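You operate a simulated robot arm through the tools that you are given. There is no shell and no other tool. Be economical: measure what you need, move in short steps, check, and stop when the job is done.

The job below is to be done with a simulated robot arm. You get a single attempt, and the scene is never put back.

TASK
Clamp modules 27 and 56 in the rail with the green stop.
Fine: 27 goes next to the purple stop; lock the purple stop first and the green one last.
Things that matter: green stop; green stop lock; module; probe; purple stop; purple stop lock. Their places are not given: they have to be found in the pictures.

Only the result counts: the job must be done as asked and must still hold three seconds after the hand-in. Knocking over, shifting, dropping, spilling or breaking anything else fails it.

THE ROBOT
A 7-joint arm with a two-finger parallel gripper, fixed in place. Base frame: the origin is at the foot of the arm, x ahead of it, y to its left, z up; the work surface is at about z = 0. Units: mm, rad, N and s.
With the tool pointing down near the work surface it reaches from about 240 to 620 mm from the base axis. Its first joint turns from -1.152 to 1.152 rad. Payload 2.6 kg.
The tool frame sits at the grasp point between the pads (the TCP): z along the fingers, y along the line on which they close. The tips reach 30 mm beyond it. The gripper opens to 94 mm. The fingers are 28 mm wide and 10 mm thick; the gripper's body (50 by 96 mm) begins 55 mm behind the TCP.
Orientation is that of the tool frame in the base frame, as [roll, pitch, yaw] about the fixed x, y, z axes, in that order (R = Rz(yaw) Ry(pitch) Rx(roll)). With the fingers straight down and closing along the base's y, the tool's x points along the base's -x, its y along +y and its z along -z.

THE INTERFACE
- The arm moves only by the tool step_arm. Its argument "steps" is a list of rows, each a list of 3 entries, a list of its own where there are three numbers: the shift along the tool's x, y, z in units of 200 mm (1.0 is 200 mm), then the turn, a rotation vector about the tool's x, y, z in units of 60 degrees (1.0 is 60 degrees), then the closure in counts, from 0 (fully open) to 255 (shut). In form: [[[tx, ty, tz], [ax, ay, az], claw], ...]. A call has 1 to 20 rows; each row is the pose to reach, as a shift and turn from the pose commanded when the call began, along the tool's axes at that moment. A call with a number of a shift or a turn outside -1 to 1 is refused whole. Each row takes 0.2 s and may step no farther than 50 mm and 0.15 rad from the row before; otherwise, or with a gripper value out of range, the whole call is refused. Where a pose cannot be reached the arm comes as near as it can. A force on the tool above 40 N (or 10 N above the force at the start of the call, whichever is more), or a blocked arm, ends the call early, and 0.2 s more pass. Each finger travels about 72 mm/s and halts on what it meets, pressing with about 30 N; the grip force reading is that of the motor and also rises with nothing between the fingers. The clock runs only during rows and for 0.2 s after the last one: add rows that repeat a pose to give the fingers time. The reply holds the time, the measured pose of the TCP, the force on the tool along the base axes, the opening and the grip force, in the units named above and with some noise, with the torque about the TCP (base axes, N m) and any sound that the robot's microphone picked up, and new pictures: "pictures" is both (left out), scene, wrist or none.
- Cameras (640 x 400 px; columns grow to the right, rows downward): "scene" is fixed at [8.6, 438.2, 529.7]; the picture's right is [-0.93, -0.37, 0.00], its down [-0.32, 0.80, -0.50] and it looks along [0.19, -0.46, -0.87] (base axes); focal length 214 px, centre (320, 200). "wrist" rides on the gripper at [76, 14, -103] in the tool frame; the picture's right is [-0.18, 0.98, 0.00], its down [-0.75, -0.14, -0.64] and it looks along [-0.63, -0.12, 0.77] (tool axes); focal length 243 px, centre (320, 200).
- probe_pixels(camera, pixels): for up to 12 pixels [column, row] of the newest picture of that camera ("zoom" is the newest enlarged one), the place [x, y, z] in the base frame of the surface seen there, good to about 3 mm. The clock stands still meanwhile.
- inspect(camera, box): a new picture of the part [left, top, right, bottom] of that camera's present view, enlarged. The clock stands still meanwhile.
- hand_in(): hands the job in; it is judged then, once.

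Go step by step. Measure first, check grasps and placings, and put right what went wrong. The budget is 80 turns and 200 pictures, counting those below and the enlarged ones. Unless the task says otherwise, let go and move clear before handing in, and close with one line.

The tools are called after "Request:" as name(argument=value, ...) on one line, values as JSON. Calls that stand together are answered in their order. step_arm: Moves the arm, as the interface text tells. Its arguments: {"type":"object","properties":{"steps":{"type":"array","items":{"type":"array"}},"pictures":{"type":"string","enum":["both","scene","wrist","none"]}},"required":["steps"]} The other tools are called the same way: probe_pixels (camera, pixels) gives the place of the surface under pixels of a picture; inspect (camera, box) takes an enlarged picture of a part of a camera's view; hand_in () hands the job in.

At the start:

```text
clock: 0.0
tool_pos: [457.4, -90.3, 288.7]
ee_rot: [3.141, -0.001, -3.141]
ft_force: [-0.2, -0.1, 0.7]
torque: [0.02, -0.05, 0.02]
width: 93.8
gripper_force: 0.1
```

scene: 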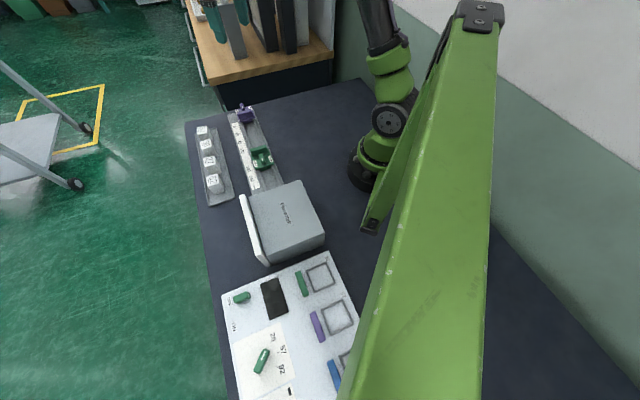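
wrist: 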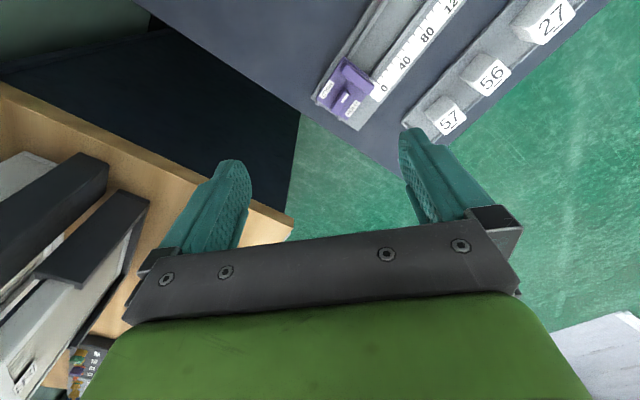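

The scene shows a rail with a purple stop (245,113) and a green stop (262,158), and a module rack (210,160). I'll zoom in on both.

Request:
inspect(camera="scene", box=[180, 90, 300, 215])

Request:
inspect(camera="scene", box=[215, 250, 365, 400])

Request:
inspect(camera="wrist", box=[300, 0, 600, 150])

```text
3.20 times, centred on (240, 152) of scene
```

zoom: 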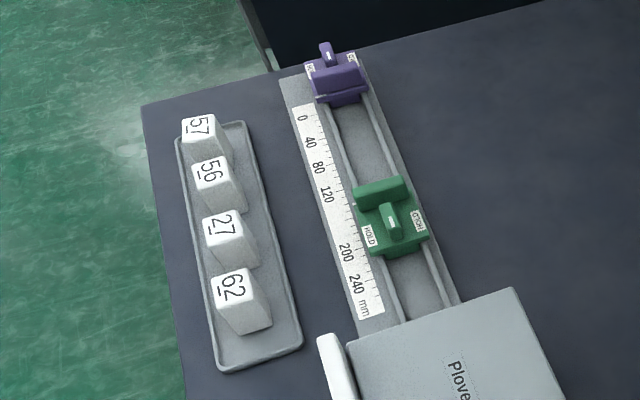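

```text
2.67 times, centred on (290, 325) of scene
```

zoom: 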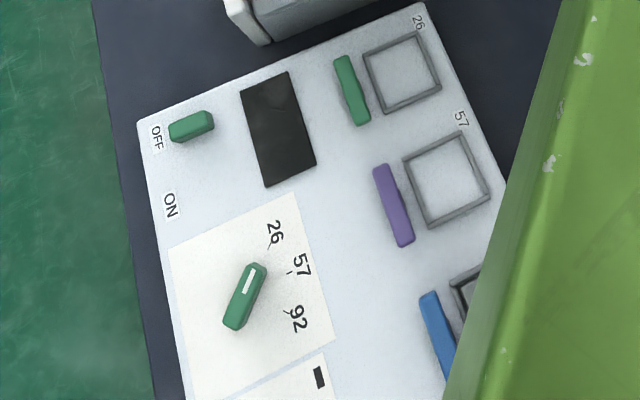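

```text
2.13 times, centred on (450, 75) of wrist
```

zoom: 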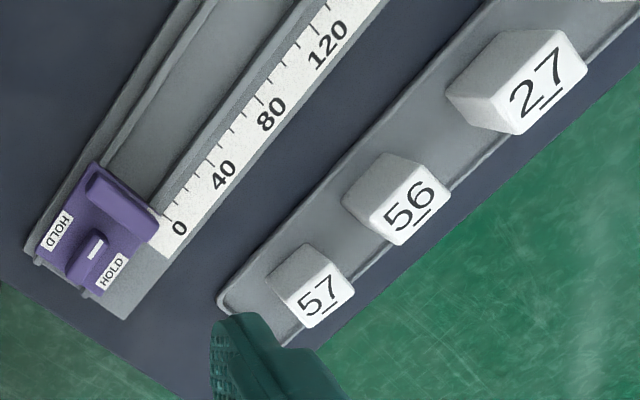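

Both stops carry a lever with labelled positions. I'll probe the rail parts first.

Request:
inspect(camera="scene", box=[225, 95, 285, 135])

Request:
inspect(camera="scene", box=[235, 140, 295, 180])

Request:
inspect(camera="wrist", box=[300, 50, 390, 130])

Request:
probe_pixels(camera="scene", pixels=[[202, 131], [206, 145], [209, 162], [213, 180], [234, 118], [258, 188], [262, 135], [262, 157], [261, 150], [252, 155], [270, 178], [222, 190]])

Request:
probe_pixels(camera="wrist", pixels=[[345, 98], [327, 90], [352, 107], [358, 76], [345, 65], [371, 85], [450, 118], [492, 75], [552, 20], [382, 92], [435, 25], [345, 125]])

```text
10.00 times, centred on (255, 115) of scene
```

zoom: 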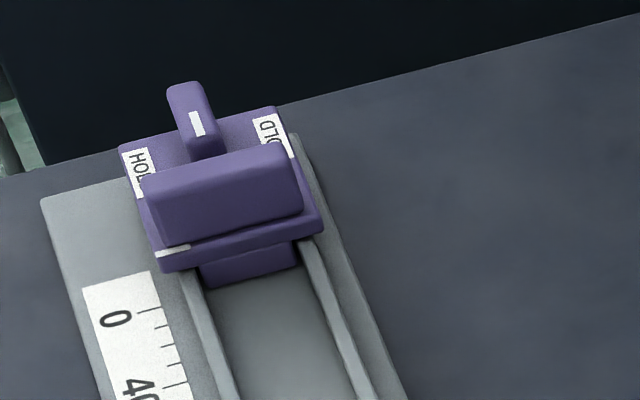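

```text
10.00 times, centred on (265, 160) of scene
```

zoom: 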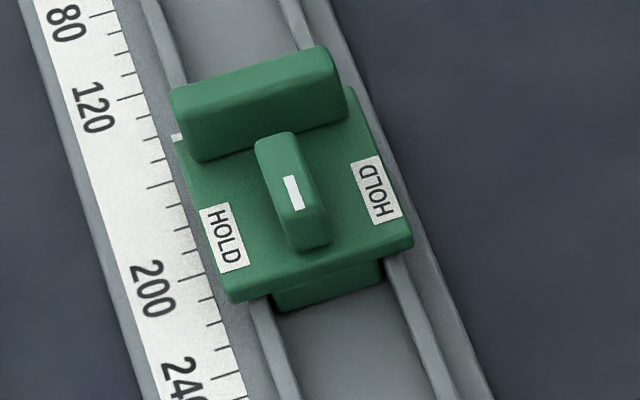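

```text
5.00 times, centred on (345, 90) of wrist
```

zoom: 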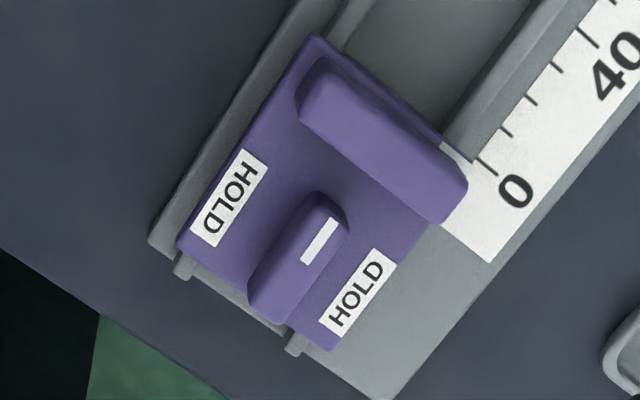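

```text
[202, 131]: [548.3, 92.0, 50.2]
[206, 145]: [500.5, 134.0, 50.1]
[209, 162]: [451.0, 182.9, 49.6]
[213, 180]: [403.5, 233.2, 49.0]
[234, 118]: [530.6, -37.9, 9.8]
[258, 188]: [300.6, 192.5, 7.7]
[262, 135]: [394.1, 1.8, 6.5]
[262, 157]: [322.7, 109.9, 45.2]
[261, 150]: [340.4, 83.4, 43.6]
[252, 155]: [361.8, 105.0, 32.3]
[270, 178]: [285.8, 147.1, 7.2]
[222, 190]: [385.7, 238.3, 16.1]
```

```text
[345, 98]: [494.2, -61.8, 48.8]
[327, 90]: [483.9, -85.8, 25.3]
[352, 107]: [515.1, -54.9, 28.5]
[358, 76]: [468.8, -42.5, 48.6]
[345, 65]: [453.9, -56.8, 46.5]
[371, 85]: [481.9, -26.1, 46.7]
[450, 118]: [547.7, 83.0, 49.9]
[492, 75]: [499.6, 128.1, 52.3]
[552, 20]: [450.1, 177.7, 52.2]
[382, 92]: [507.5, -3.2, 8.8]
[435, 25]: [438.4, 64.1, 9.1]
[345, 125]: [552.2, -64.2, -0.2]
```

Levers lie along the rail when free and HOLD is across it. The rail runs along (-0.707, 0.707). Before moving I'll check the height of the grey box and the rail profile.

Request:
probe_pixels(camera="scene", pixels=[[285, 212], [245, 198], [300, 185], [320, 235], [258, 258], [249, 228], [247, 130], [253, 133], [264, 128], [270, 131], [256, 172], [279, 165]])

Request:
step_arm(steps=[[[0, 0.2, 0], [0, 0, 0.125], 0], [[0, 0.4, 0], [0, 0, 0.25], 0], [[0.05, 0.6, 0], [0, 0, 0.375], 0], [[0.1, 0.8, 0], [0, 0, 0.5], 0], [[0.2, 1.0, 0], [0, 0, 0.625], 0], [[0.3, 1.0, 0], [0, 0, 0.75], 0]])

```text
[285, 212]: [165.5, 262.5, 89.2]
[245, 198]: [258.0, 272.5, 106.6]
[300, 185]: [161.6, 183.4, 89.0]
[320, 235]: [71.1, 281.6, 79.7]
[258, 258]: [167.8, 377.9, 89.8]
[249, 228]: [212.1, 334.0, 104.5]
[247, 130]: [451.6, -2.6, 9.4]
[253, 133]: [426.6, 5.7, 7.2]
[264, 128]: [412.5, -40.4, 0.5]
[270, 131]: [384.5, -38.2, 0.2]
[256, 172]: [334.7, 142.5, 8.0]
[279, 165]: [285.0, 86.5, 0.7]
```

```text
clock: 1.4
tool_pos: [398.2, 110.0, 288.1]
ee_rot: [3.141, -0.002, 2.353]
ft_force: [-0.2, 0.1, 0.0]
torque: [0.0, 0.01, 0.0]
width: 93.7
gripper_force: 0.0
```

scene: 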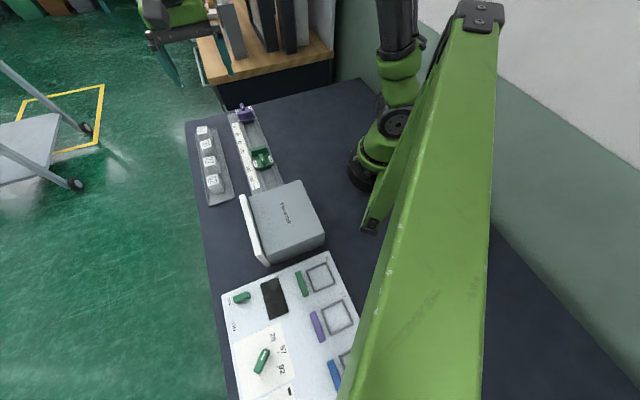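
wrist: 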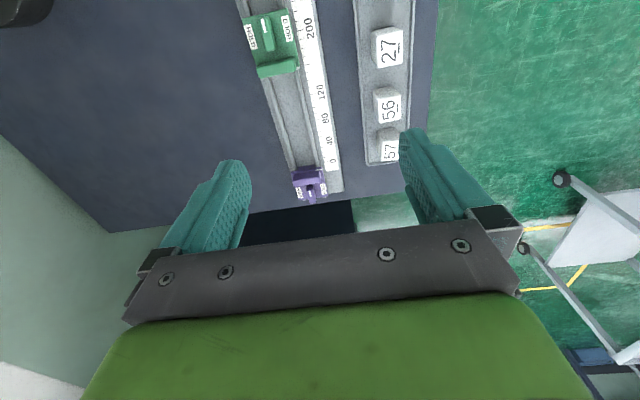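

The yaw is now aligned with the rail (tool x along the rail, tool y across it). I'll move in closer over the tray for a good view of the modules.

Request:
step_arm(steps=[[[0.15, 0.1, 0.1], [0, 0, 0], 0], [[0.3, 0.2, 0.2], [0, 0, 0], 0], [[0.45, 0.3, 0.3], [0, 0, 0], 0], [[0.58, 0.35, 0.4], [0, 0, 0], 0]], pictures="wrist")

```text
clock: 2.4
tool_pos: [365.4, 242.9, 208.6]
ee_rot: [-3.142, 0.0, 2.356]
ft_force: [-0.3, 0.1, 0.2]
torque: [0.01, -0.01, 0.0]
width: 94.0
gripper_force: 0.0
```

wrist: 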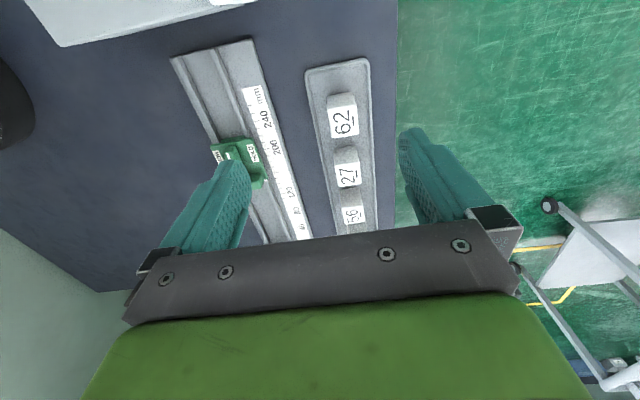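

Request:
inspect(camera="wrist", box=[290, 50, 410, 240])

Request:
inspect(camera="wrist", box=[160, 30, 320, 140])

```text
2.11 times, centred on (350, 145) of wrist
```

zoom: 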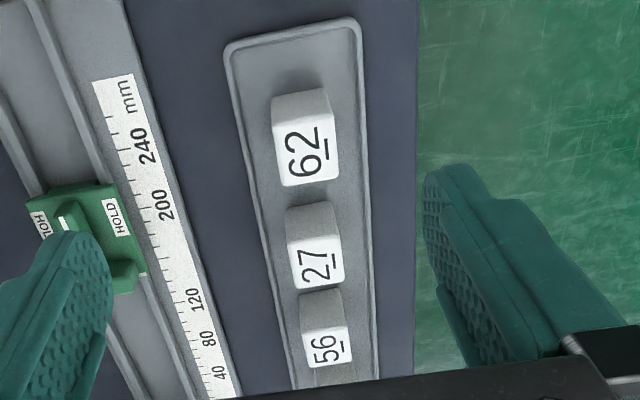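

```text
3.64 times, centred on (240, 85) of wrist
```

zoom: 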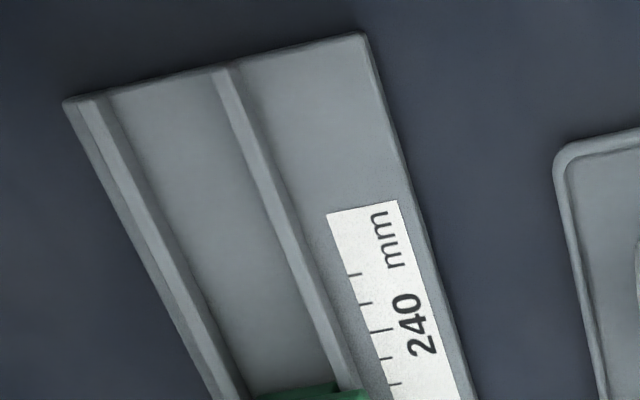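

Request:
probe_pixels(camera="wrist", pixels=[[337, 165], [359, 161], [361, 182], [340, 186], [343, 210], [361, 207], [364, 222], [346, 223], [340, 155], [345, 196], [320, 160], [312, 90]])

Request:
probe_pixels(camera="zoom", pixels=[[100, 130], [150, 150], [232, 95], [200, 200], [260, 160], [330, 160], [85, 105], [300, 290], [375, 250], [150, 245], [66, 104], [360, 40]])

```text
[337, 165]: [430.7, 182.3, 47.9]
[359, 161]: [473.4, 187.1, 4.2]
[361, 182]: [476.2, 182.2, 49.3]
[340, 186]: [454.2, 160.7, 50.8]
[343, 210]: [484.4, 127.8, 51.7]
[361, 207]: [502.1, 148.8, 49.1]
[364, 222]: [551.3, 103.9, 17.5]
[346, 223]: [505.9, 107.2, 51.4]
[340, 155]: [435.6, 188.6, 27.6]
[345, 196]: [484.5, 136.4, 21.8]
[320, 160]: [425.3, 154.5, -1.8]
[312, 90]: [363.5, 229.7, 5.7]
```

```text
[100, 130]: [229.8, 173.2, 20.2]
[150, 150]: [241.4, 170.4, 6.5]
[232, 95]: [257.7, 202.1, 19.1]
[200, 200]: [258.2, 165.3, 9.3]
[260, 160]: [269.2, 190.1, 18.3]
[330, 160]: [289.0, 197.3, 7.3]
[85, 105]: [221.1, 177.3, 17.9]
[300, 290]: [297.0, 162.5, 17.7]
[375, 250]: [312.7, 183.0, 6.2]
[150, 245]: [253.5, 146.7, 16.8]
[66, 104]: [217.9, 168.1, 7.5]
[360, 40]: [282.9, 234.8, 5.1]
```

Modules are about 34 mm cubes-ish with tops at z≈50. Ridges sit at n=283 and 325 (top z≈19), so the channel centre is n≈304. Next I'll go over the purple stop to lock it.

Request:
step_arm(steps=[[[-0.16, -0.1, 0], [0, 0, 0], 0], [[-0.33, -0.2, 0], [0, 0, 0], 0], [[-0.5, -0.3, 0], [0, 0, 0], 0], [[-0.66, -0.4, 0], [0, 0, 0], 0], [[-0.83, -0.5, 0], [0, 0, 0], 0], [[-1, -0.62, 0], [0, 0, 0], 0]], pictures="none")

Request:
step_arm(steps=[[[-0.16, 0, 0], [0, 0, 0], 0], [[-0.33, 0, 0.1], [0, 0, 0], 100], [[-0.45, 0, 0.25], [0, 0, 0], 130], [[-0.53, 0, 0.4], [0, 0, 0], 130], [[-0.53, 0, 0.4], [0, 0, 0], 130]], pictures="both")

```text
clock: 3.8
tool_pos: [417.9, 11.1, 207.1]
ee_rot: [3.141, 0.002, 2.358]
ft_force: [-0.2, -0.1, 0.5]
torque: [0.0, 0.01, -0.01]
width: 94.2
gripper_force: 0.1
```

```text
clock: 5.0
tool_pos: [494.3, -61.4, 128.8]
ee_rot: [3.141, 0.0, 2.356]
ft_force: [0.7, -0.2, 0.1]
torque: [-0.02, -0.04, -0.02]
width: 46.1
gripper_force: 0.1
```

scene: 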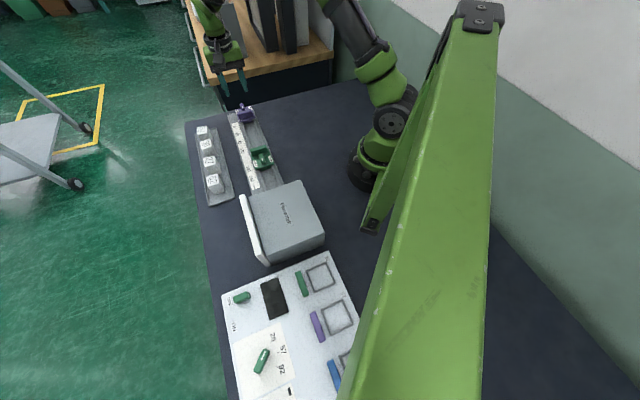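
wrist: 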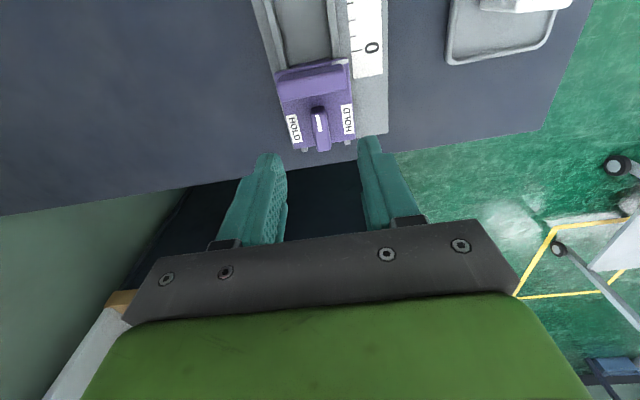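

Request:
inspect(camera="wrist", box=[260, 50, 372, 120])

Request:
inspect(camera="wrist", box=[264, 50, 376, 160])

```text
5.71 times, centred on (316, 85) of wrist
```

zoom: 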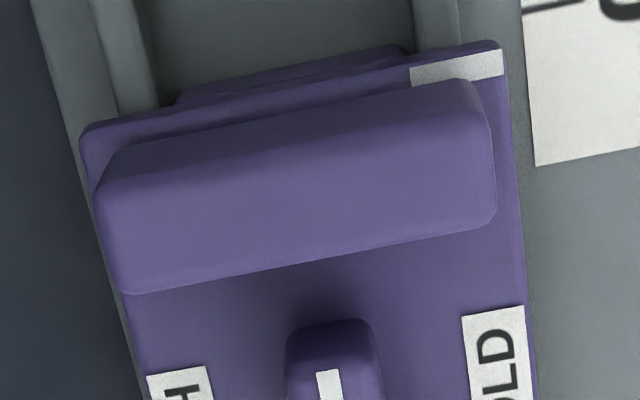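

```text
3.64 times, centred on (320, 105) of wrist
```

zoom: 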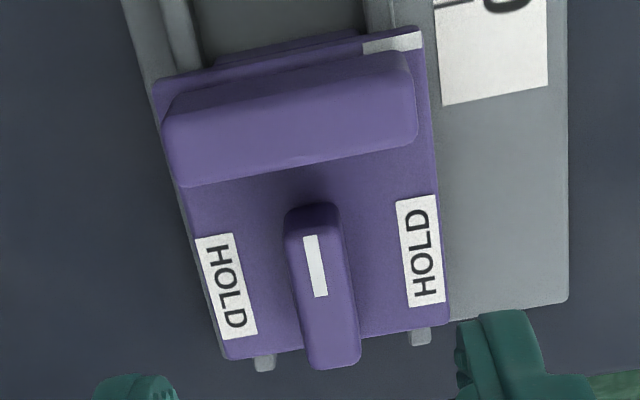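

Request:
probe_pixels(camera="zoom", pixels=[[312, 215], [312, 240], [325, 300], [333, 355], [295, 250], [340, 250], [310, 345], [354, 345], [290, 170], [290, 120], [230, 350], [435, 310]])

Request:
probe_pixels(camera="zoom", pixels=[[190, 150], [410, 130], [300, 60], [300, 42], [160, 90], [420, 50], [270, 300], [333, 365], [250, 180], [400, 80]])

```text
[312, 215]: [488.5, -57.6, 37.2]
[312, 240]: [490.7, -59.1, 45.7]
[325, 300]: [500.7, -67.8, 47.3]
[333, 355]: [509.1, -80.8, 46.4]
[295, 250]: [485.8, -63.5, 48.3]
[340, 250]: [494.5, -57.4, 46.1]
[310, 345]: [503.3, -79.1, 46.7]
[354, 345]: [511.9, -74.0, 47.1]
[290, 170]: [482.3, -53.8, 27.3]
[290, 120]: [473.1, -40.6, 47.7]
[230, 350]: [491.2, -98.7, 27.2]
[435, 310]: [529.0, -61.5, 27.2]
```

```text
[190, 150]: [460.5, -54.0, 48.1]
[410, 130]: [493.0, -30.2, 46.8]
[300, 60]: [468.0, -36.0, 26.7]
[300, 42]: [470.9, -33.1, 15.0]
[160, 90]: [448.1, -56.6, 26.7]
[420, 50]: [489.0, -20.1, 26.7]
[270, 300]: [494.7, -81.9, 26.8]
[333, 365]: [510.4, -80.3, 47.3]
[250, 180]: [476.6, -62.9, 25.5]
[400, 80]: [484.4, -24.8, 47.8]
```

The purple lever spans u −387…−418 at n≈304.5, top z 47, with the plate at z 27. I'll descend around it with the fingers at ±n.

Request:
step_arm(steps=[[[-0.046, -0.008, 0.1], [0, 0, 0], 150], [[-0.046, -0.008, 0.2], [0, 0, 0], 150], [[-0.046, -0.008, 0.28], [0, 0, 0], 150], [[-0.046, -0.008, 0.33], [0, 0, 0], 150]], pictures="wrist")

```text
clock: 6.0
tool_pos: [499.3, -69.8, 63.1]
ee_rot: [3.141, 0.0, 2.357]
ft_force: [-0.4, 0.1, -0.2]
torque: [0.02, -0.01, 0.01]
width: 38.7
gripper_force: 0.0
```

wrist: 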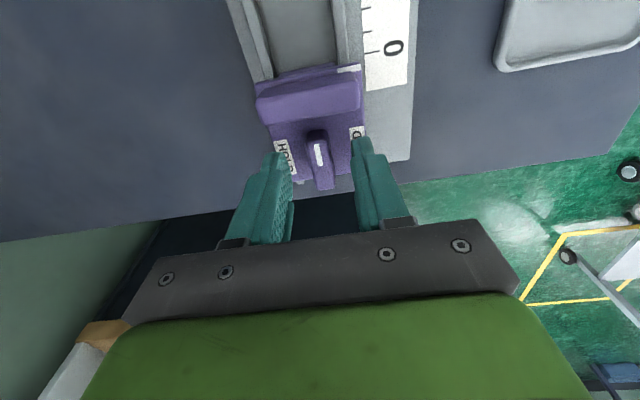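

The lever at (319,160) is centred between the fingers. Closing on it.

Request:
step_arm(steps=[[[0, 0, 0], [0, 0, 0], 255], [[0, 0, 0], [0, 0, 0], 255], [[0, 0, 0], [0, 0, 0], 255], [[0, 0, 0], [0, 0, 0], 255]], pictures="wrist")

```text
clock: 7.0
tool_pos: [500.6, -68.7, 61.6]
ee_rot: [3.14, 0.0, 2.357]
ft_force: [8.1, 7.6, -5.3]
torque: [-0.06, -0.35, -0.09]
width: 12.0
gripper_force: 45.1
```

wrist: 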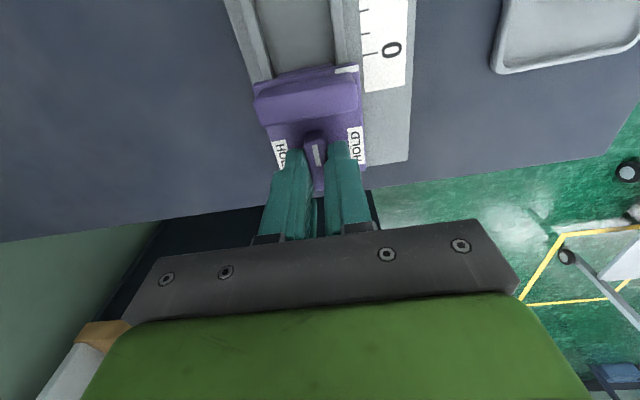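

Gripped at 12 mm with a side force of about 11 N along +n, so I'll ease 1 mm that way. Then I'll start the turn.

Request:
step_arm(steps=[[[0, 0.007, 0], [0, 0, 0], 255], [[0, 0.007, 0], [0, 0, -0.125], 255], [[0, 0.007, 0], [0, 0, -0.25], 255], [[0, 0.007, 0], [0, 0, -0.375], 255], [[0, 0.007, 0], [0, 0, -0.5], 255], [[0, 0.007, 0], [0, 0, -0.625], 255], [[0, 0.007, 0], [0, 0, -0.75], 255]], pictures="wrist")

```text
clock: 8.6
tool_pos: [502.5, -64.1, 63.4]
ee_rot: [3.135, 0.006, -3.138]
ft_force: [25.3, 24.7, -13.1]
torque: [-0.81, -1.08, -1.51]
width: 29.0
gripper_force: 44.7
```

wrist: 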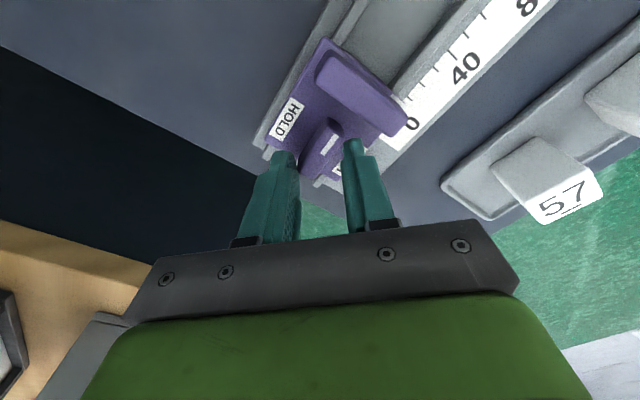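

The fingers twisted around the lever (width 29) and it did not turn, so the pivot may be elsewhere. I'll back off the turn, open and look.

Request:
step_arm(steps=[[[0, 0, 0], [0, 0, 0], 170], [[0, 0, 0], [0, 0, 0.125], 165], [[0, 0, 0], [0, 0, 0.25], 160], [[0, 0, 0], [0, 0, 0.375], 150], [[0, 0, 0], [0, 0, 0.5], 150], [[0, 0, 0], [0, 0, 0.625], 150], [[0, 0, 0], [0, 0, 0.75], 150], [[0, 0, -0.15], [0, 0, 0.75], 150], [[0, 0, -0.33], [0, 0, 0.75], 150], [[0.1, 0, -0.33], [0, 0, 0.75], 150]], pictures="wrist")

Request:
inspect(camera="wrist", box=[260, 50, 400, 140])

Request:
inspect(camera="scene", box=[225, 95, 285, 135])

```text
clock: 10.8
tool_pos: [480.6, -68.3, 127.5]
ee_rot: [-3.141, 0.0, 2.358]
ft_force: [-0.8, 0.0, 0.7]
torque: [0.01, 0.0, -0.01]
width: 38.7
gripper_force: 0.0
```

wrist: 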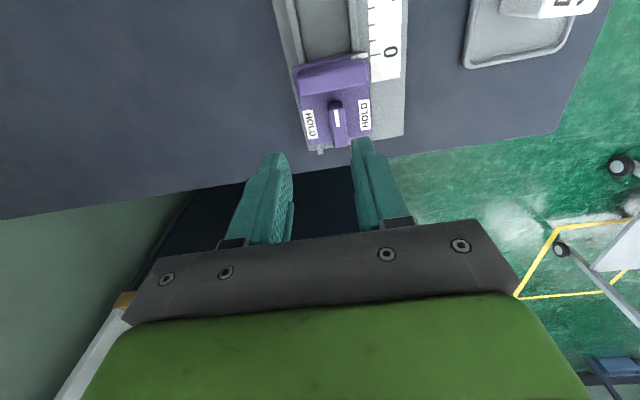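

```text
4.44 times, centred on (330, 95) of wrist
```

zoom: 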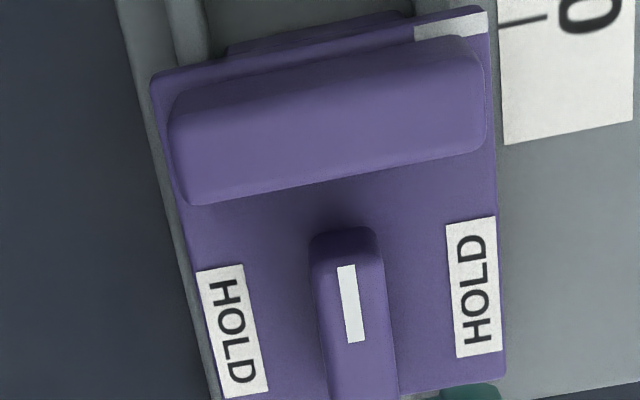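

```text
10.00 times, centred on (255, 115) of scene
```

zoom: 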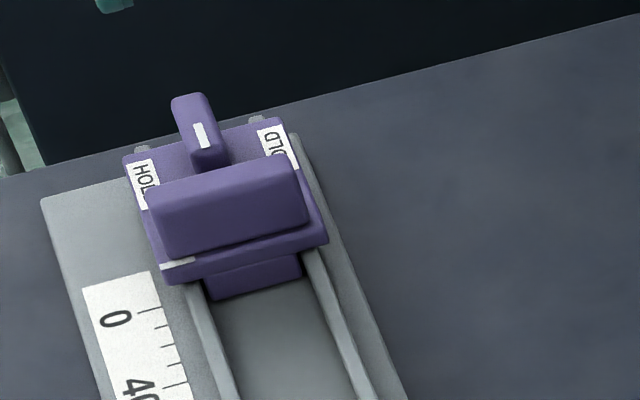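

The lever did not turn and the stop slid about 4 mm along +u. Both ends point at a HOLD label when crosswise, so it may turn only clockwise. I'll re-measure the lever.

Request:
inspect(camera="wrist", box=[280, 45, 392, 155])

Request:
probe_pixels(camera="wrist", pixels=[[334, 104], [337, 120], [340, 142], [330, 110], [343, 108], [335, 142], [346, 140], [334, 100], [309, 120], [366, 112], [330, 55], [333, 75]])

```text
3.64 times, centred on (336, 100) of wrist
```

zoom: 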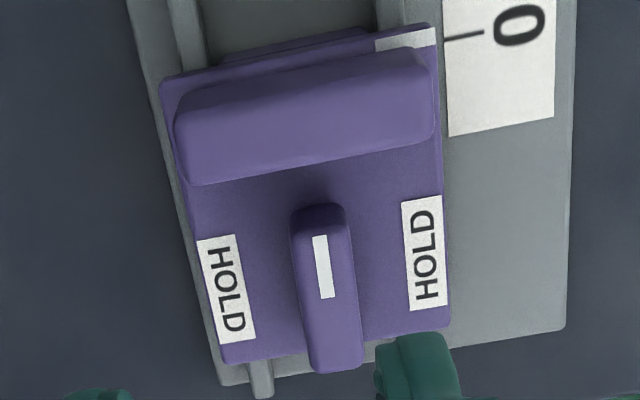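

```text
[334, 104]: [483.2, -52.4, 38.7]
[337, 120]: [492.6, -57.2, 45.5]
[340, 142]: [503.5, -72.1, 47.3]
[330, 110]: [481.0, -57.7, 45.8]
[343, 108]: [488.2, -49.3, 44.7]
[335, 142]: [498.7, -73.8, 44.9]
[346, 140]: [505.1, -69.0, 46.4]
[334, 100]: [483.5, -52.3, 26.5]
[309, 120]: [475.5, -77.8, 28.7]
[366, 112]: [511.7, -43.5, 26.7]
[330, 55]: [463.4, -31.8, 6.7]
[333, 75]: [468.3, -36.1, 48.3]
```

Lever centre is now u≈−394, n≈304.7, matching the label centres. I'll re-grip there and try a clockwise turn in a small step.

Request:
step_arm(steps=[[[-0.03, 0.066, 0], [0, 0, 0], 160], [[-0.03, 0.066, 0.16], [0, 0, 0], 160], [[-0.03, 0.066, 0.32], [0, 0, 0], 160], [[-0.03, 0.066, 0.32], [0, 0, 0], 255], [[-0.03, 0.066, 0.32], [0, 0, 0], 255], [[-0.03, 0.066, 0.32], [0, 0, 0], 255]], pictures="none")

Request:
step_arm(steps=[[[0, 0, 0], [0, 0, 0.1], 255], [[0, 0, 0], [0, 0, 0.2], 255], [[0, 0, 0], [0, 0, 0.3], 255]], pictures="wrist")

```text
clock: 12.2
tool_pos: [494.3, -62.8, 63.5]
ee_rot: [-3.141, 0.001, 2.356]
ft_force: [2.8, 1.8, -3.9]
torque: [-0.02, -0.14, -0.03]
width: 12.5
gripper_force: 45.1
```

```text
clock: 13.0
tool_pos: [494.6, -61.5, 63.9]
ee_rot: [3.141, -0.003, 2.042]
ft_force: [5.7, 7.2, -11.8]
torque: [-0.6, -0.52, 0.0]
width: 12.4
gripper_force: 45.0
```

wrist: 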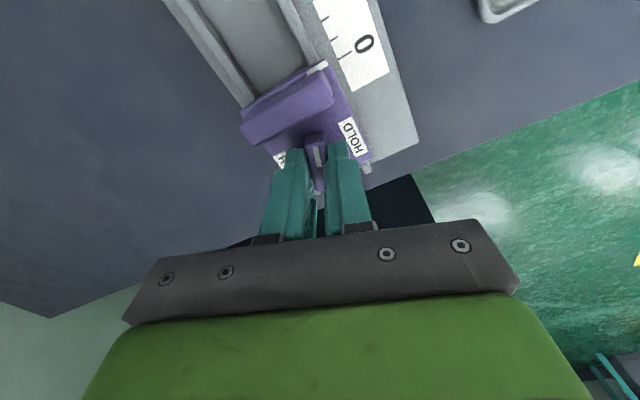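

It turns clockwise: the lever stays aligned with the fingers and width holds at 12.4. I'll continue to 90°.

Request:
step_arm(steps=[[[0, 0, 0], [0, 0, 0.12], 255], [[0, 0, 0], [0, 0, 0.24], 255], [[0, 0, 0], [0, 0, 0.36], 255], [[0, 0, 0], [0, 0, 0.48], 255], [[0, 0, 0], [0, 0, 0.6], 255]], pictures="none")

Request:
step_arm(steps=[[[0, 0, 0], [0, 0, 0.12], 255], [[0, 0, 0], [0, 0, 0.24], 255], [[0, 0, 0], [0, 0, 0.36], 255], [[0, 0, 0], [0, 0, 0.48], 255], [[0, 0, 0], [0, 0, 0.6], 255]], pictures="both")

```text
clock: 14.2
tool_pos: [494.3, -62.7, 64.2]
ee_rot: [-3.142, 0.001, 1.411]
ft_force: [11.6, 9.0, -17.1]
torque: [-0.12, -0.21, 0.01]
width: 12.3
gripper_force: 44.8
```

```text
clock: 15.4
tool_pos: [493.3, -61.9, 63.1]
ee_rot: [-3.138, 0.001, 0.784]
ft_force: [2.2, 9.8, -14.1]
torque: [0.77, -0.65, 0.09]
width: 12.4
gripper_force: 45.0
```

scene: 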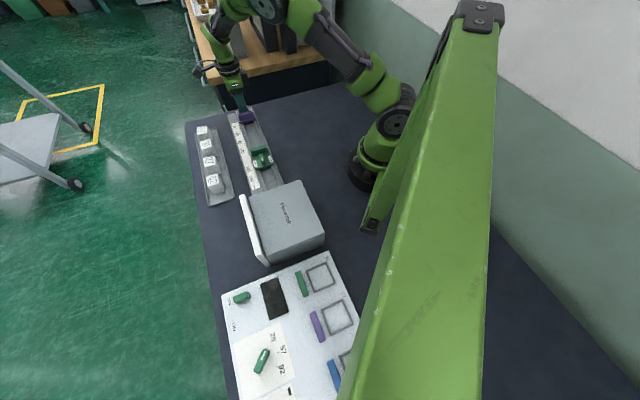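
wrist: 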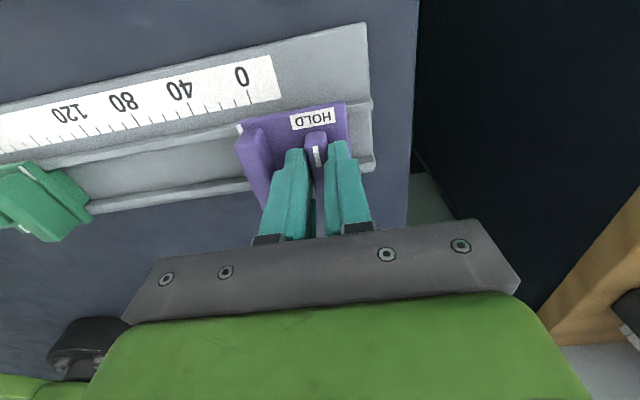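

Turned the full 90°. I'll open slightly (the wall is close), lift and inspect.

Request:
step_arm(steps=[[[0, 0, 0], [0, 0, 0], 200], [[0, 0, 0], [0, 0, 0], 200], [[0, 0, -0.1], [0, 0, 0], 200], [[0, 0, -0.25], [0, 0, 0], 200], [[0, 0, -0.4], [0, 0, 0], 200]], pictures="wrist")

Request:
inspect(camera="wrist", box=[230, 30, 400, 136])

Request:
inspect(camera="scene", box=[225, 95, 285, 135])

```text
clock: 16.6
tool_pos: [493.6, -63.1, 144.3]
ee_rot: [-3.141, 0.002, 0.785]
ft_force: [0.3, 0.6, 0.0]
torque: [-0.01, 0.03, -0.04]
width: 20.3
gripper_force: 0.2
```

wrist: 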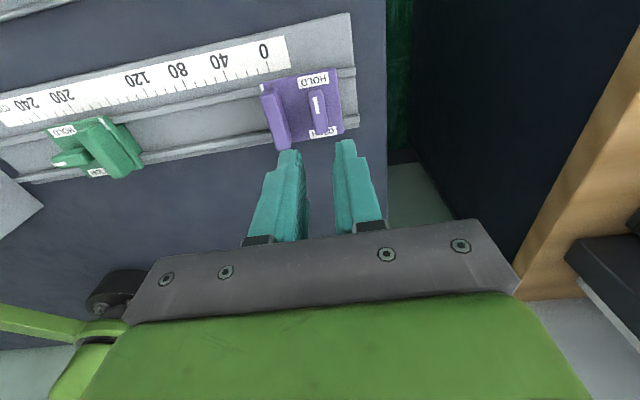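

```text
3.76 times, centred on (315, 83) of wrist
```

zoom: 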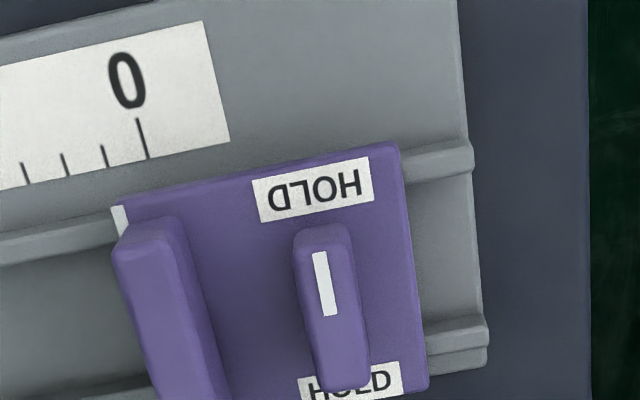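

```text
10.00 times, centred on (255, 115) of scene
```

zoom: 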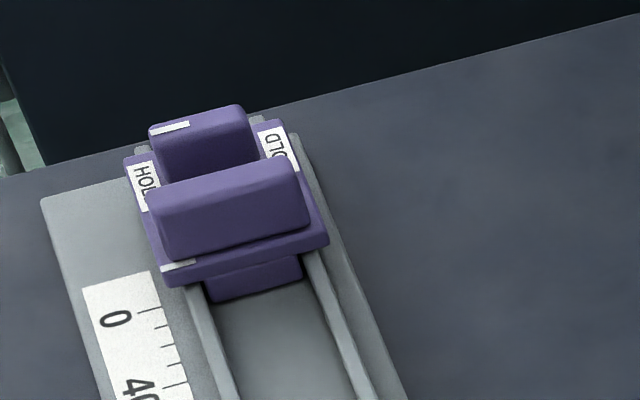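

The purple lever is now crosswise, pointing at both HOLD labels. Next: turn the wrist back and go above module 27.

Request:
step_arm(steps=[[[0.12, -0.13, 0], [0, 0, -0.125], 120], [[0.24, -0.26, 0], [0, 0, -0.25], 60], [[0.36, -0.39, 0], [0, 0, -0.375], 0], [[0.48, -0.52, 0], [0, 0, -0.5], 0], [[0.6, -0.65, 0], [0, 0, -0.625], 0], [[0.73, -0.8, 0], [0, 0, -0.75], 0]], pictures="none")

Request:
step_arm(steps=[[[0.03, -0.03, 0], [0, 0, -0.125], 0], [[0.06, -0.06, 0], [0, 0, -0.25], 0], [[0.09, -0.09, 0], [0, 0, -0.375], 0], [[0.12, -0.12, 0], [0, 0, -0.5], 0], [[0.15, -0.15, 0], [0, 0, -0.625], 0], [[0.15, -0.15, 0], [0, 0, -0.75], 0]], pictures="wrist")

Request:
inspect(camera="wrist", box=[250, 30, 400, 170])

```text
clock: 18.0
tool_pos: [484.3, 154.1, 143.5]
ee_rot: [3.141, 0.001, 1.574]
ft_force: [0.2, 0.7, 0.0]
torque: [0.05, 0.04, 0.06]
width: 94.2
gripper_force: 0.1
```

```text
clock: 19.4
tool_pos: [453.8, 184.0, 142.9]
ee_rot: [3.141, 0.0, 2.361]
ft_force: [-0.1, 0.0, -0.3]
torque: [0.01, 0.02, 0.03]
width: 93.9
gripper_force: 0.1
```

wrist: 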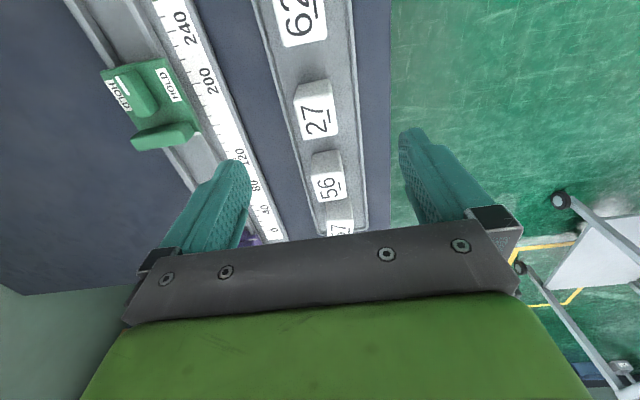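

```text
2.86 times, centred on (325, 100) of wrist
```

zoom: 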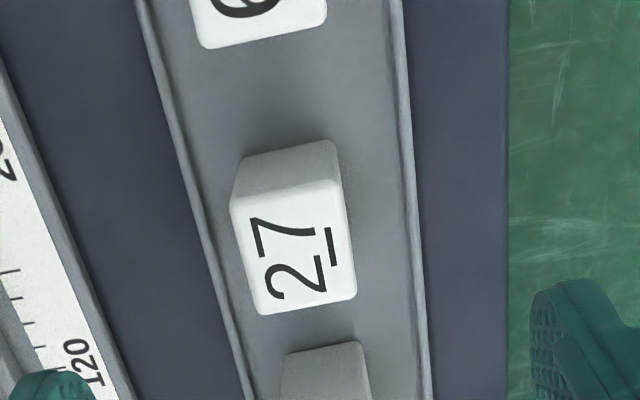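

Request:
probe_pixels(camera="zoom", pixels=[[237, 208], [334, 188], [349, 294], [264, 308], [290, 203], [305, 300], [247, 260], [340, 240], [200, 200], [290, 170]])

Request:
probe_pixels(camera="wrist", pixels=[[312, 161], [342, 176], [345, 198], [320, 203], [120, 80], [133, 92], [145, 113], [130, 104], [150, 100], [165, 130], [166, 142], [195, 152]])

```text
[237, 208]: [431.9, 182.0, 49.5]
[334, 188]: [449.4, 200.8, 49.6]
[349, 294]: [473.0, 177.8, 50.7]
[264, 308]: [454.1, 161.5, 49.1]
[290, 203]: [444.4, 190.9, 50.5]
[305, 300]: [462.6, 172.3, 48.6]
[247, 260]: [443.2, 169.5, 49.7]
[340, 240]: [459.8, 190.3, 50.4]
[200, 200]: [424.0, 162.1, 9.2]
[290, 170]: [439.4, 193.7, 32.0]
```

```text
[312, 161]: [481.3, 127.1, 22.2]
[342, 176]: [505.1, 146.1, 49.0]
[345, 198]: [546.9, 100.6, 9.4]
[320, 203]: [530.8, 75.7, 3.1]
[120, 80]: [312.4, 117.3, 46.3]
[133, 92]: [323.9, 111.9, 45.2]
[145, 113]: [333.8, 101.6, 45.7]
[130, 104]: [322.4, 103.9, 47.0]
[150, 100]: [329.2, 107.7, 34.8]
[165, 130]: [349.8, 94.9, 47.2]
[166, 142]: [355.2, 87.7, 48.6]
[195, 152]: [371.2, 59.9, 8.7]
```

Module 27 is about 28 mm across n (434–460) and 33 mm long along u, top z 50. Its centre is n 447.3, u −192. I'll descend and grip it across n.

Request:
step_arm(steps=[[[-0.006, -0.018, 0.15], [0, 0, 0], 85], [[-0.006, -0.018, 0.3], [0, 0, 0], 85], [[-0.006, -0.018, 0.43], [0, 0, 0], 85], [[-0.006, -0.018, 0.43], [0, 0, 0], 85]], pictures="wrist")

```text
clock: 20.4
tool_pos: [452.7, 180.7, 58.5]
ee_rot: [-3.141, 0.001, 2.357]
ft_force: [-0.2, -0.2, 0.3]
torque: [-0.01, -0.02, 0.01]
width: 62.6
gripper_force: 0.2
```

wrist: 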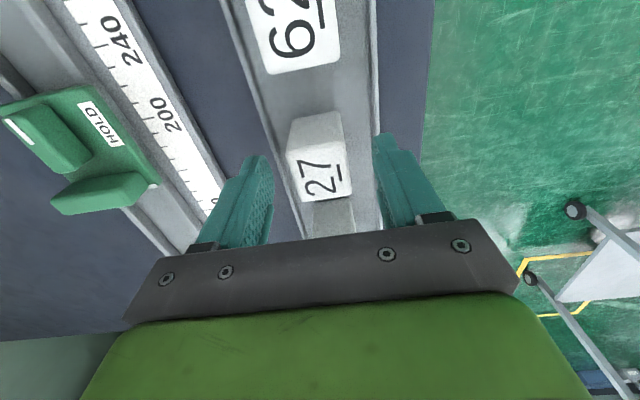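

Request:
step_arm(steps=[[[0, 0, 0], [0, 0, 0], 255], [[0, 0, 0], [0, 0, 0], 255], [[0, 0, 0], [0, 0, 0], 255], [[0, 0, -0.1], [0, 0, 0], 255], [[0, 0, -0.25], [0, 0, 0], 255], [[0, 0, -0.35], [0, 0, 0], 255]], pictures="wrist")

```text
clock: 21.8
tool_pos: [451.7, 179.8, 127.8]
ee_rot: [-3.141, 0.0, 2.357]
ft_force: [0.3, 0.0, -0.9]
torque: [-0.01, -0.02, 0.02]
width: 31.2
gripper_force: 30.2
```

wrist: 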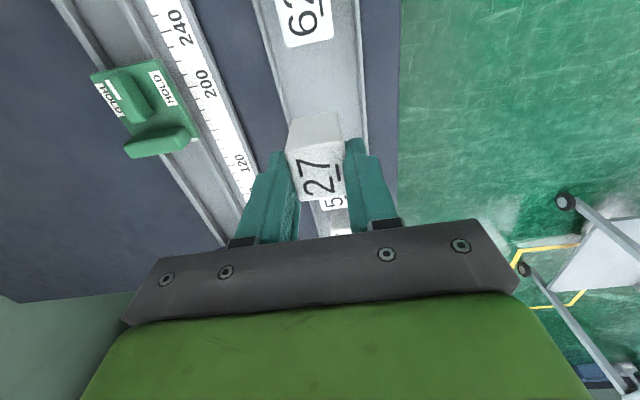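

Gripped at 31.2 mm. I'll carry it over the rail gap at height and measure the purple jaw face and channel.

Request:
step_arm(steps=[[[-0.1, -0.15, 0], [0, 0, 0], 255], [[-0.2, -0.3, 0], [0, 0, 0], 255], [[-0.3, -0.45, 0], [0, 0, 0], 255], [[-0.42, -0.58, 0], [0, 0, 0], 255], [[-0.535, -0.711, 0], [0, 0, 0], 255], [[-0.535, -0.711, 0], [0, 0, 0], 255]], pictures="both")

Request:
inspect(camera="scene", box=[215, 95, 295, 175])

```text
clock: 23.2
tool_pos: [428.0, 3.0, 129.2]
ee_rot: [3.14, 0.0, 2.357]
ft_force: [0.7, 0.1, -1.3]
torque: [-0.01, -0.02, 0.0]
width: 31.0
gripper_force: 30.5
```

scene: 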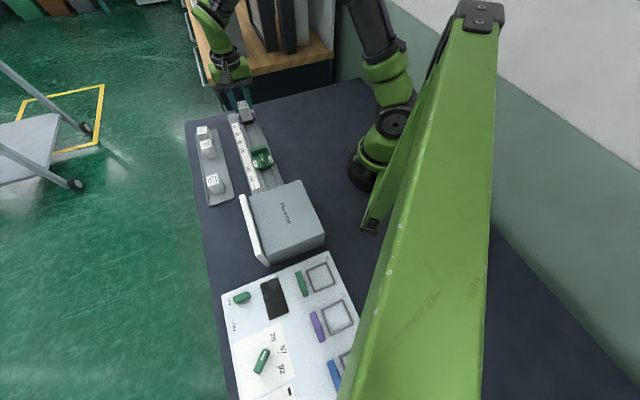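
wrist: 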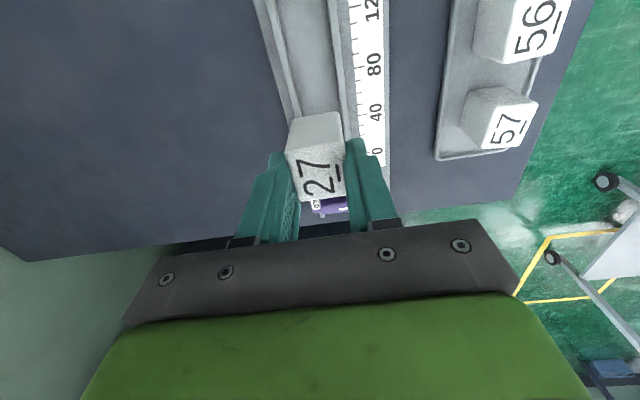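

```text
5.00 times, centred on (255, 135) of scene
```

zoom: 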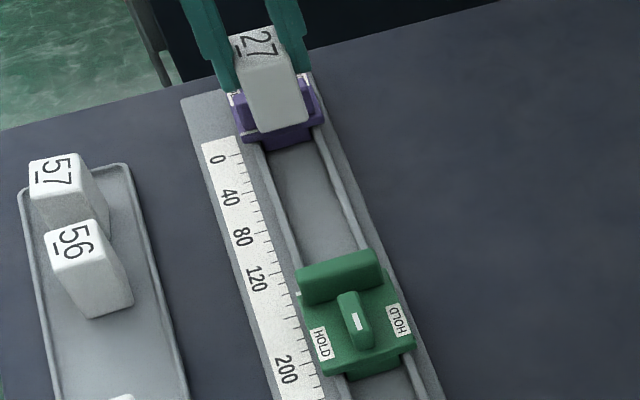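

Request:
probe_pixels(camera="zoom", pixels=[[290, 142], [292, 138], [288, 148], [250, 140], [310, 140], [277, 200], [284, 200], [340, 200], [348, 200], [310, 190], [340, 290], [322, 300]])

Request:
probe_pixels(camera="wrist", pixels=[[275, 60], [283, 60], [290, 60], [330, 60], [337, 60], [343, 60], [315, 60], [278, 40], [286, 40], [338, 80], [334, 80], [294, 80]])

```text
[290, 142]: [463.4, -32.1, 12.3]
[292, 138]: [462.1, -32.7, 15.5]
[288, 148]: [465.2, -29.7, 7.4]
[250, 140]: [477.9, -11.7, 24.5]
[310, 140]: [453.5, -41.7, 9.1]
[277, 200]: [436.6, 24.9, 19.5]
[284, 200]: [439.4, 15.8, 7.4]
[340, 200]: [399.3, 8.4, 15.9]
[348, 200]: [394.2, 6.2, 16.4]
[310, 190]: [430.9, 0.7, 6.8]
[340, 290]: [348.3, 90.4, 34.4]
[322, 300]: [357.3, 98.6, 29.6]
```

```text
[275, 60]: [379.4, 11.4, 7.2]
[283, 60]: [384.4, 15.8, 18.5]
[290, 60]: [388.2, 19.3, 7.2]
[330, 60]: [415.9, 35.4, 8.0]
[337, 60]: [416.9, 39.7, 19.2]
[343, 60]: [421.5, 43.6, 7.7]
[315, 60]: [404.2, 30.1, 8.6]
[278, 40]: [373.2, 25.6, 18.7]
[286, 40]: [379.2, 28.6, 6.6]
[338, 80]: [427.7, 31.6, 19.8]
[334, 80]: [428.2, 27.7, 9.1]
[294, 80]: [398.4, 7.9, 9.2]
```

Channel floor spans n≈287–322 and TCP n is 304.8, so it's centred. The purple jaw face is at u≈−349. I'll lower 27 with its centre at u≈−326.

Request:
step_arm(steps=[[[-0.127, 0, 0], [0, 0, 0], 255], [[-0.127, 0, 0.15], [0, 0, 0], 255], [[-0.127, 0, 0.25], [0, 0, 0], 255], [[-0.127, 0, 0.32], [0, 0, 0], 255], [[-0.127, 0, 0.335], [0, 0, 0], 255], [[-0.127, 0, 0.345], [0, 0, 0], 255]], pictures="both")

```text
clock: 24.6
tool_pos: [446.3, -15.4, 61.2]
ee_rot: [3.139, 0.002, 2.352]
ft_force: [-6.9, 0.5, 23.9]
torque: [-0.04, 0.26, -0.02]
width: 31.4
gripper_force: 29.9
```

scene: 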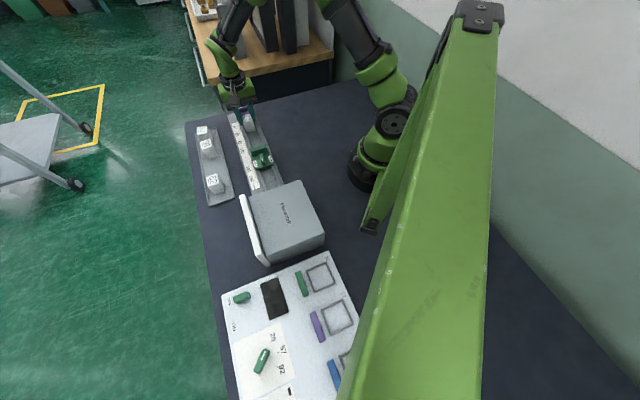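
wrist: 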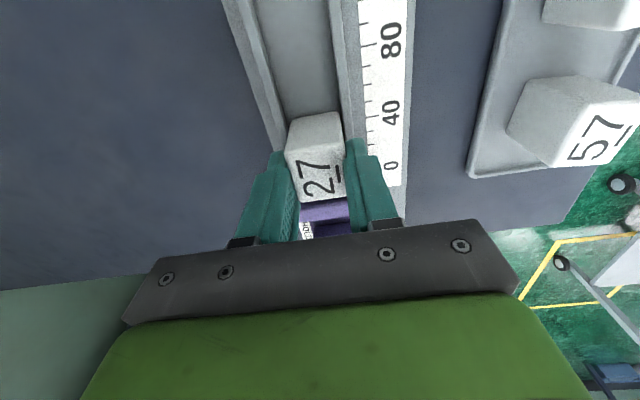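

Contact of 24 N at TCP z 61. I need to check whether it's seated on the floor or hung up.

Request:
inspect(camera="wrist", box=[230, 80, 400, 210])

Request:
inspect(camera="scene", box=[225, 95, 285, 145])

Request:
probe_pixels(camera="wrist", pixels=[[318, 170], [300, 160], [340, 155], [310, 195], [315, 120], [315, 140], [298, 120], [336, 116], [314, 105]])

```text
3.08 times, centred on (315, 145) of wrist
```

zoom: 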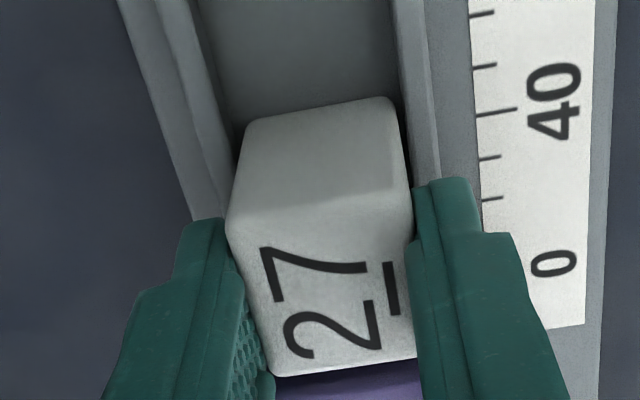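

```text
8.00 times, centred on (255, 120) of scene
```

zoom: 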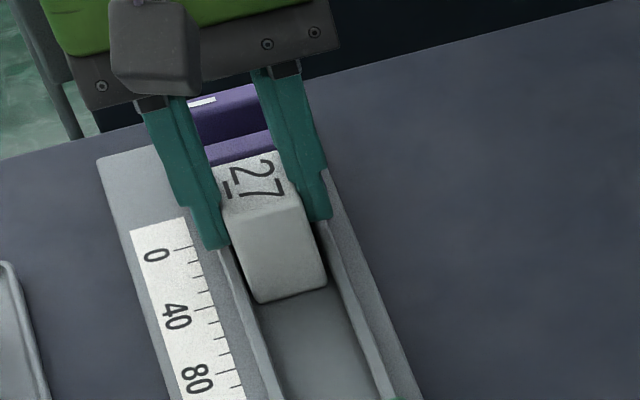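

```text
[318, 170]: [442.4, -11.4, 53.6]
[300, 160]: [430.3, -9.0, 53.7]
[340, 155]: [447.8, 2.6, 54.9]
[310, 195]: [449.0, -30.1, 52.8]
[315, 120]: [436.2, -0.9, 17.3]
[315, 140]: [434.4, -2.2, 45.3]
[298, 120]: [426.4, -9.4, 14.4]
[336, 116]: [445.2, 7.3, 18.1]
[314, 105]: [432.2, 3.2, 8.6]
```

The front bottom edge lies on the channel floor, and the top at z≈53.6 fits a rail floor slightly higher than the tray. It's seated, so I'll ease off and slide it gently against the purple jaw.

Request:
step_arm(steps=[[[0, 0, -0.007], [0, 0, 0], 255], [[-0.015, 0, -0.007], [0, 0, 0], 255], [[-0.025, 0, -0.007], [0, 0, 0], 255], [[-0.035, 0, -0.007], [0, 0, 0], 255], [[-0.04, 0, -0.007], [0, 0, 0], 255]], pictures="wrist")

```text
clock: 25.8
tool_pos: [450.4, -17.3, 61.2]
ee_rot: [3.138, -0.004, 2.356]
ft_force: [-9.2, 11.7, 20.4]
torque: [0.2, 0.17, -0.01]
width: 30.9
gripper_force: 30.2
```

wrist: 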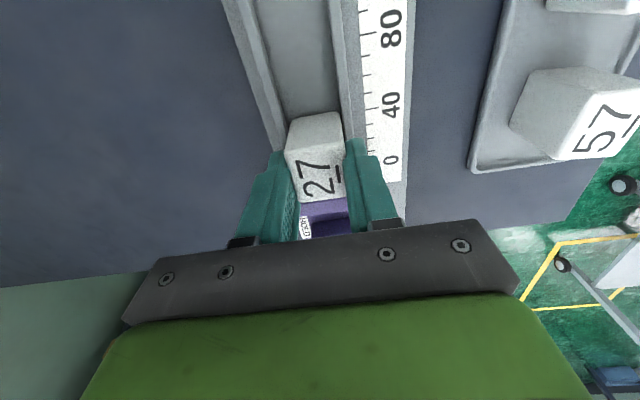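

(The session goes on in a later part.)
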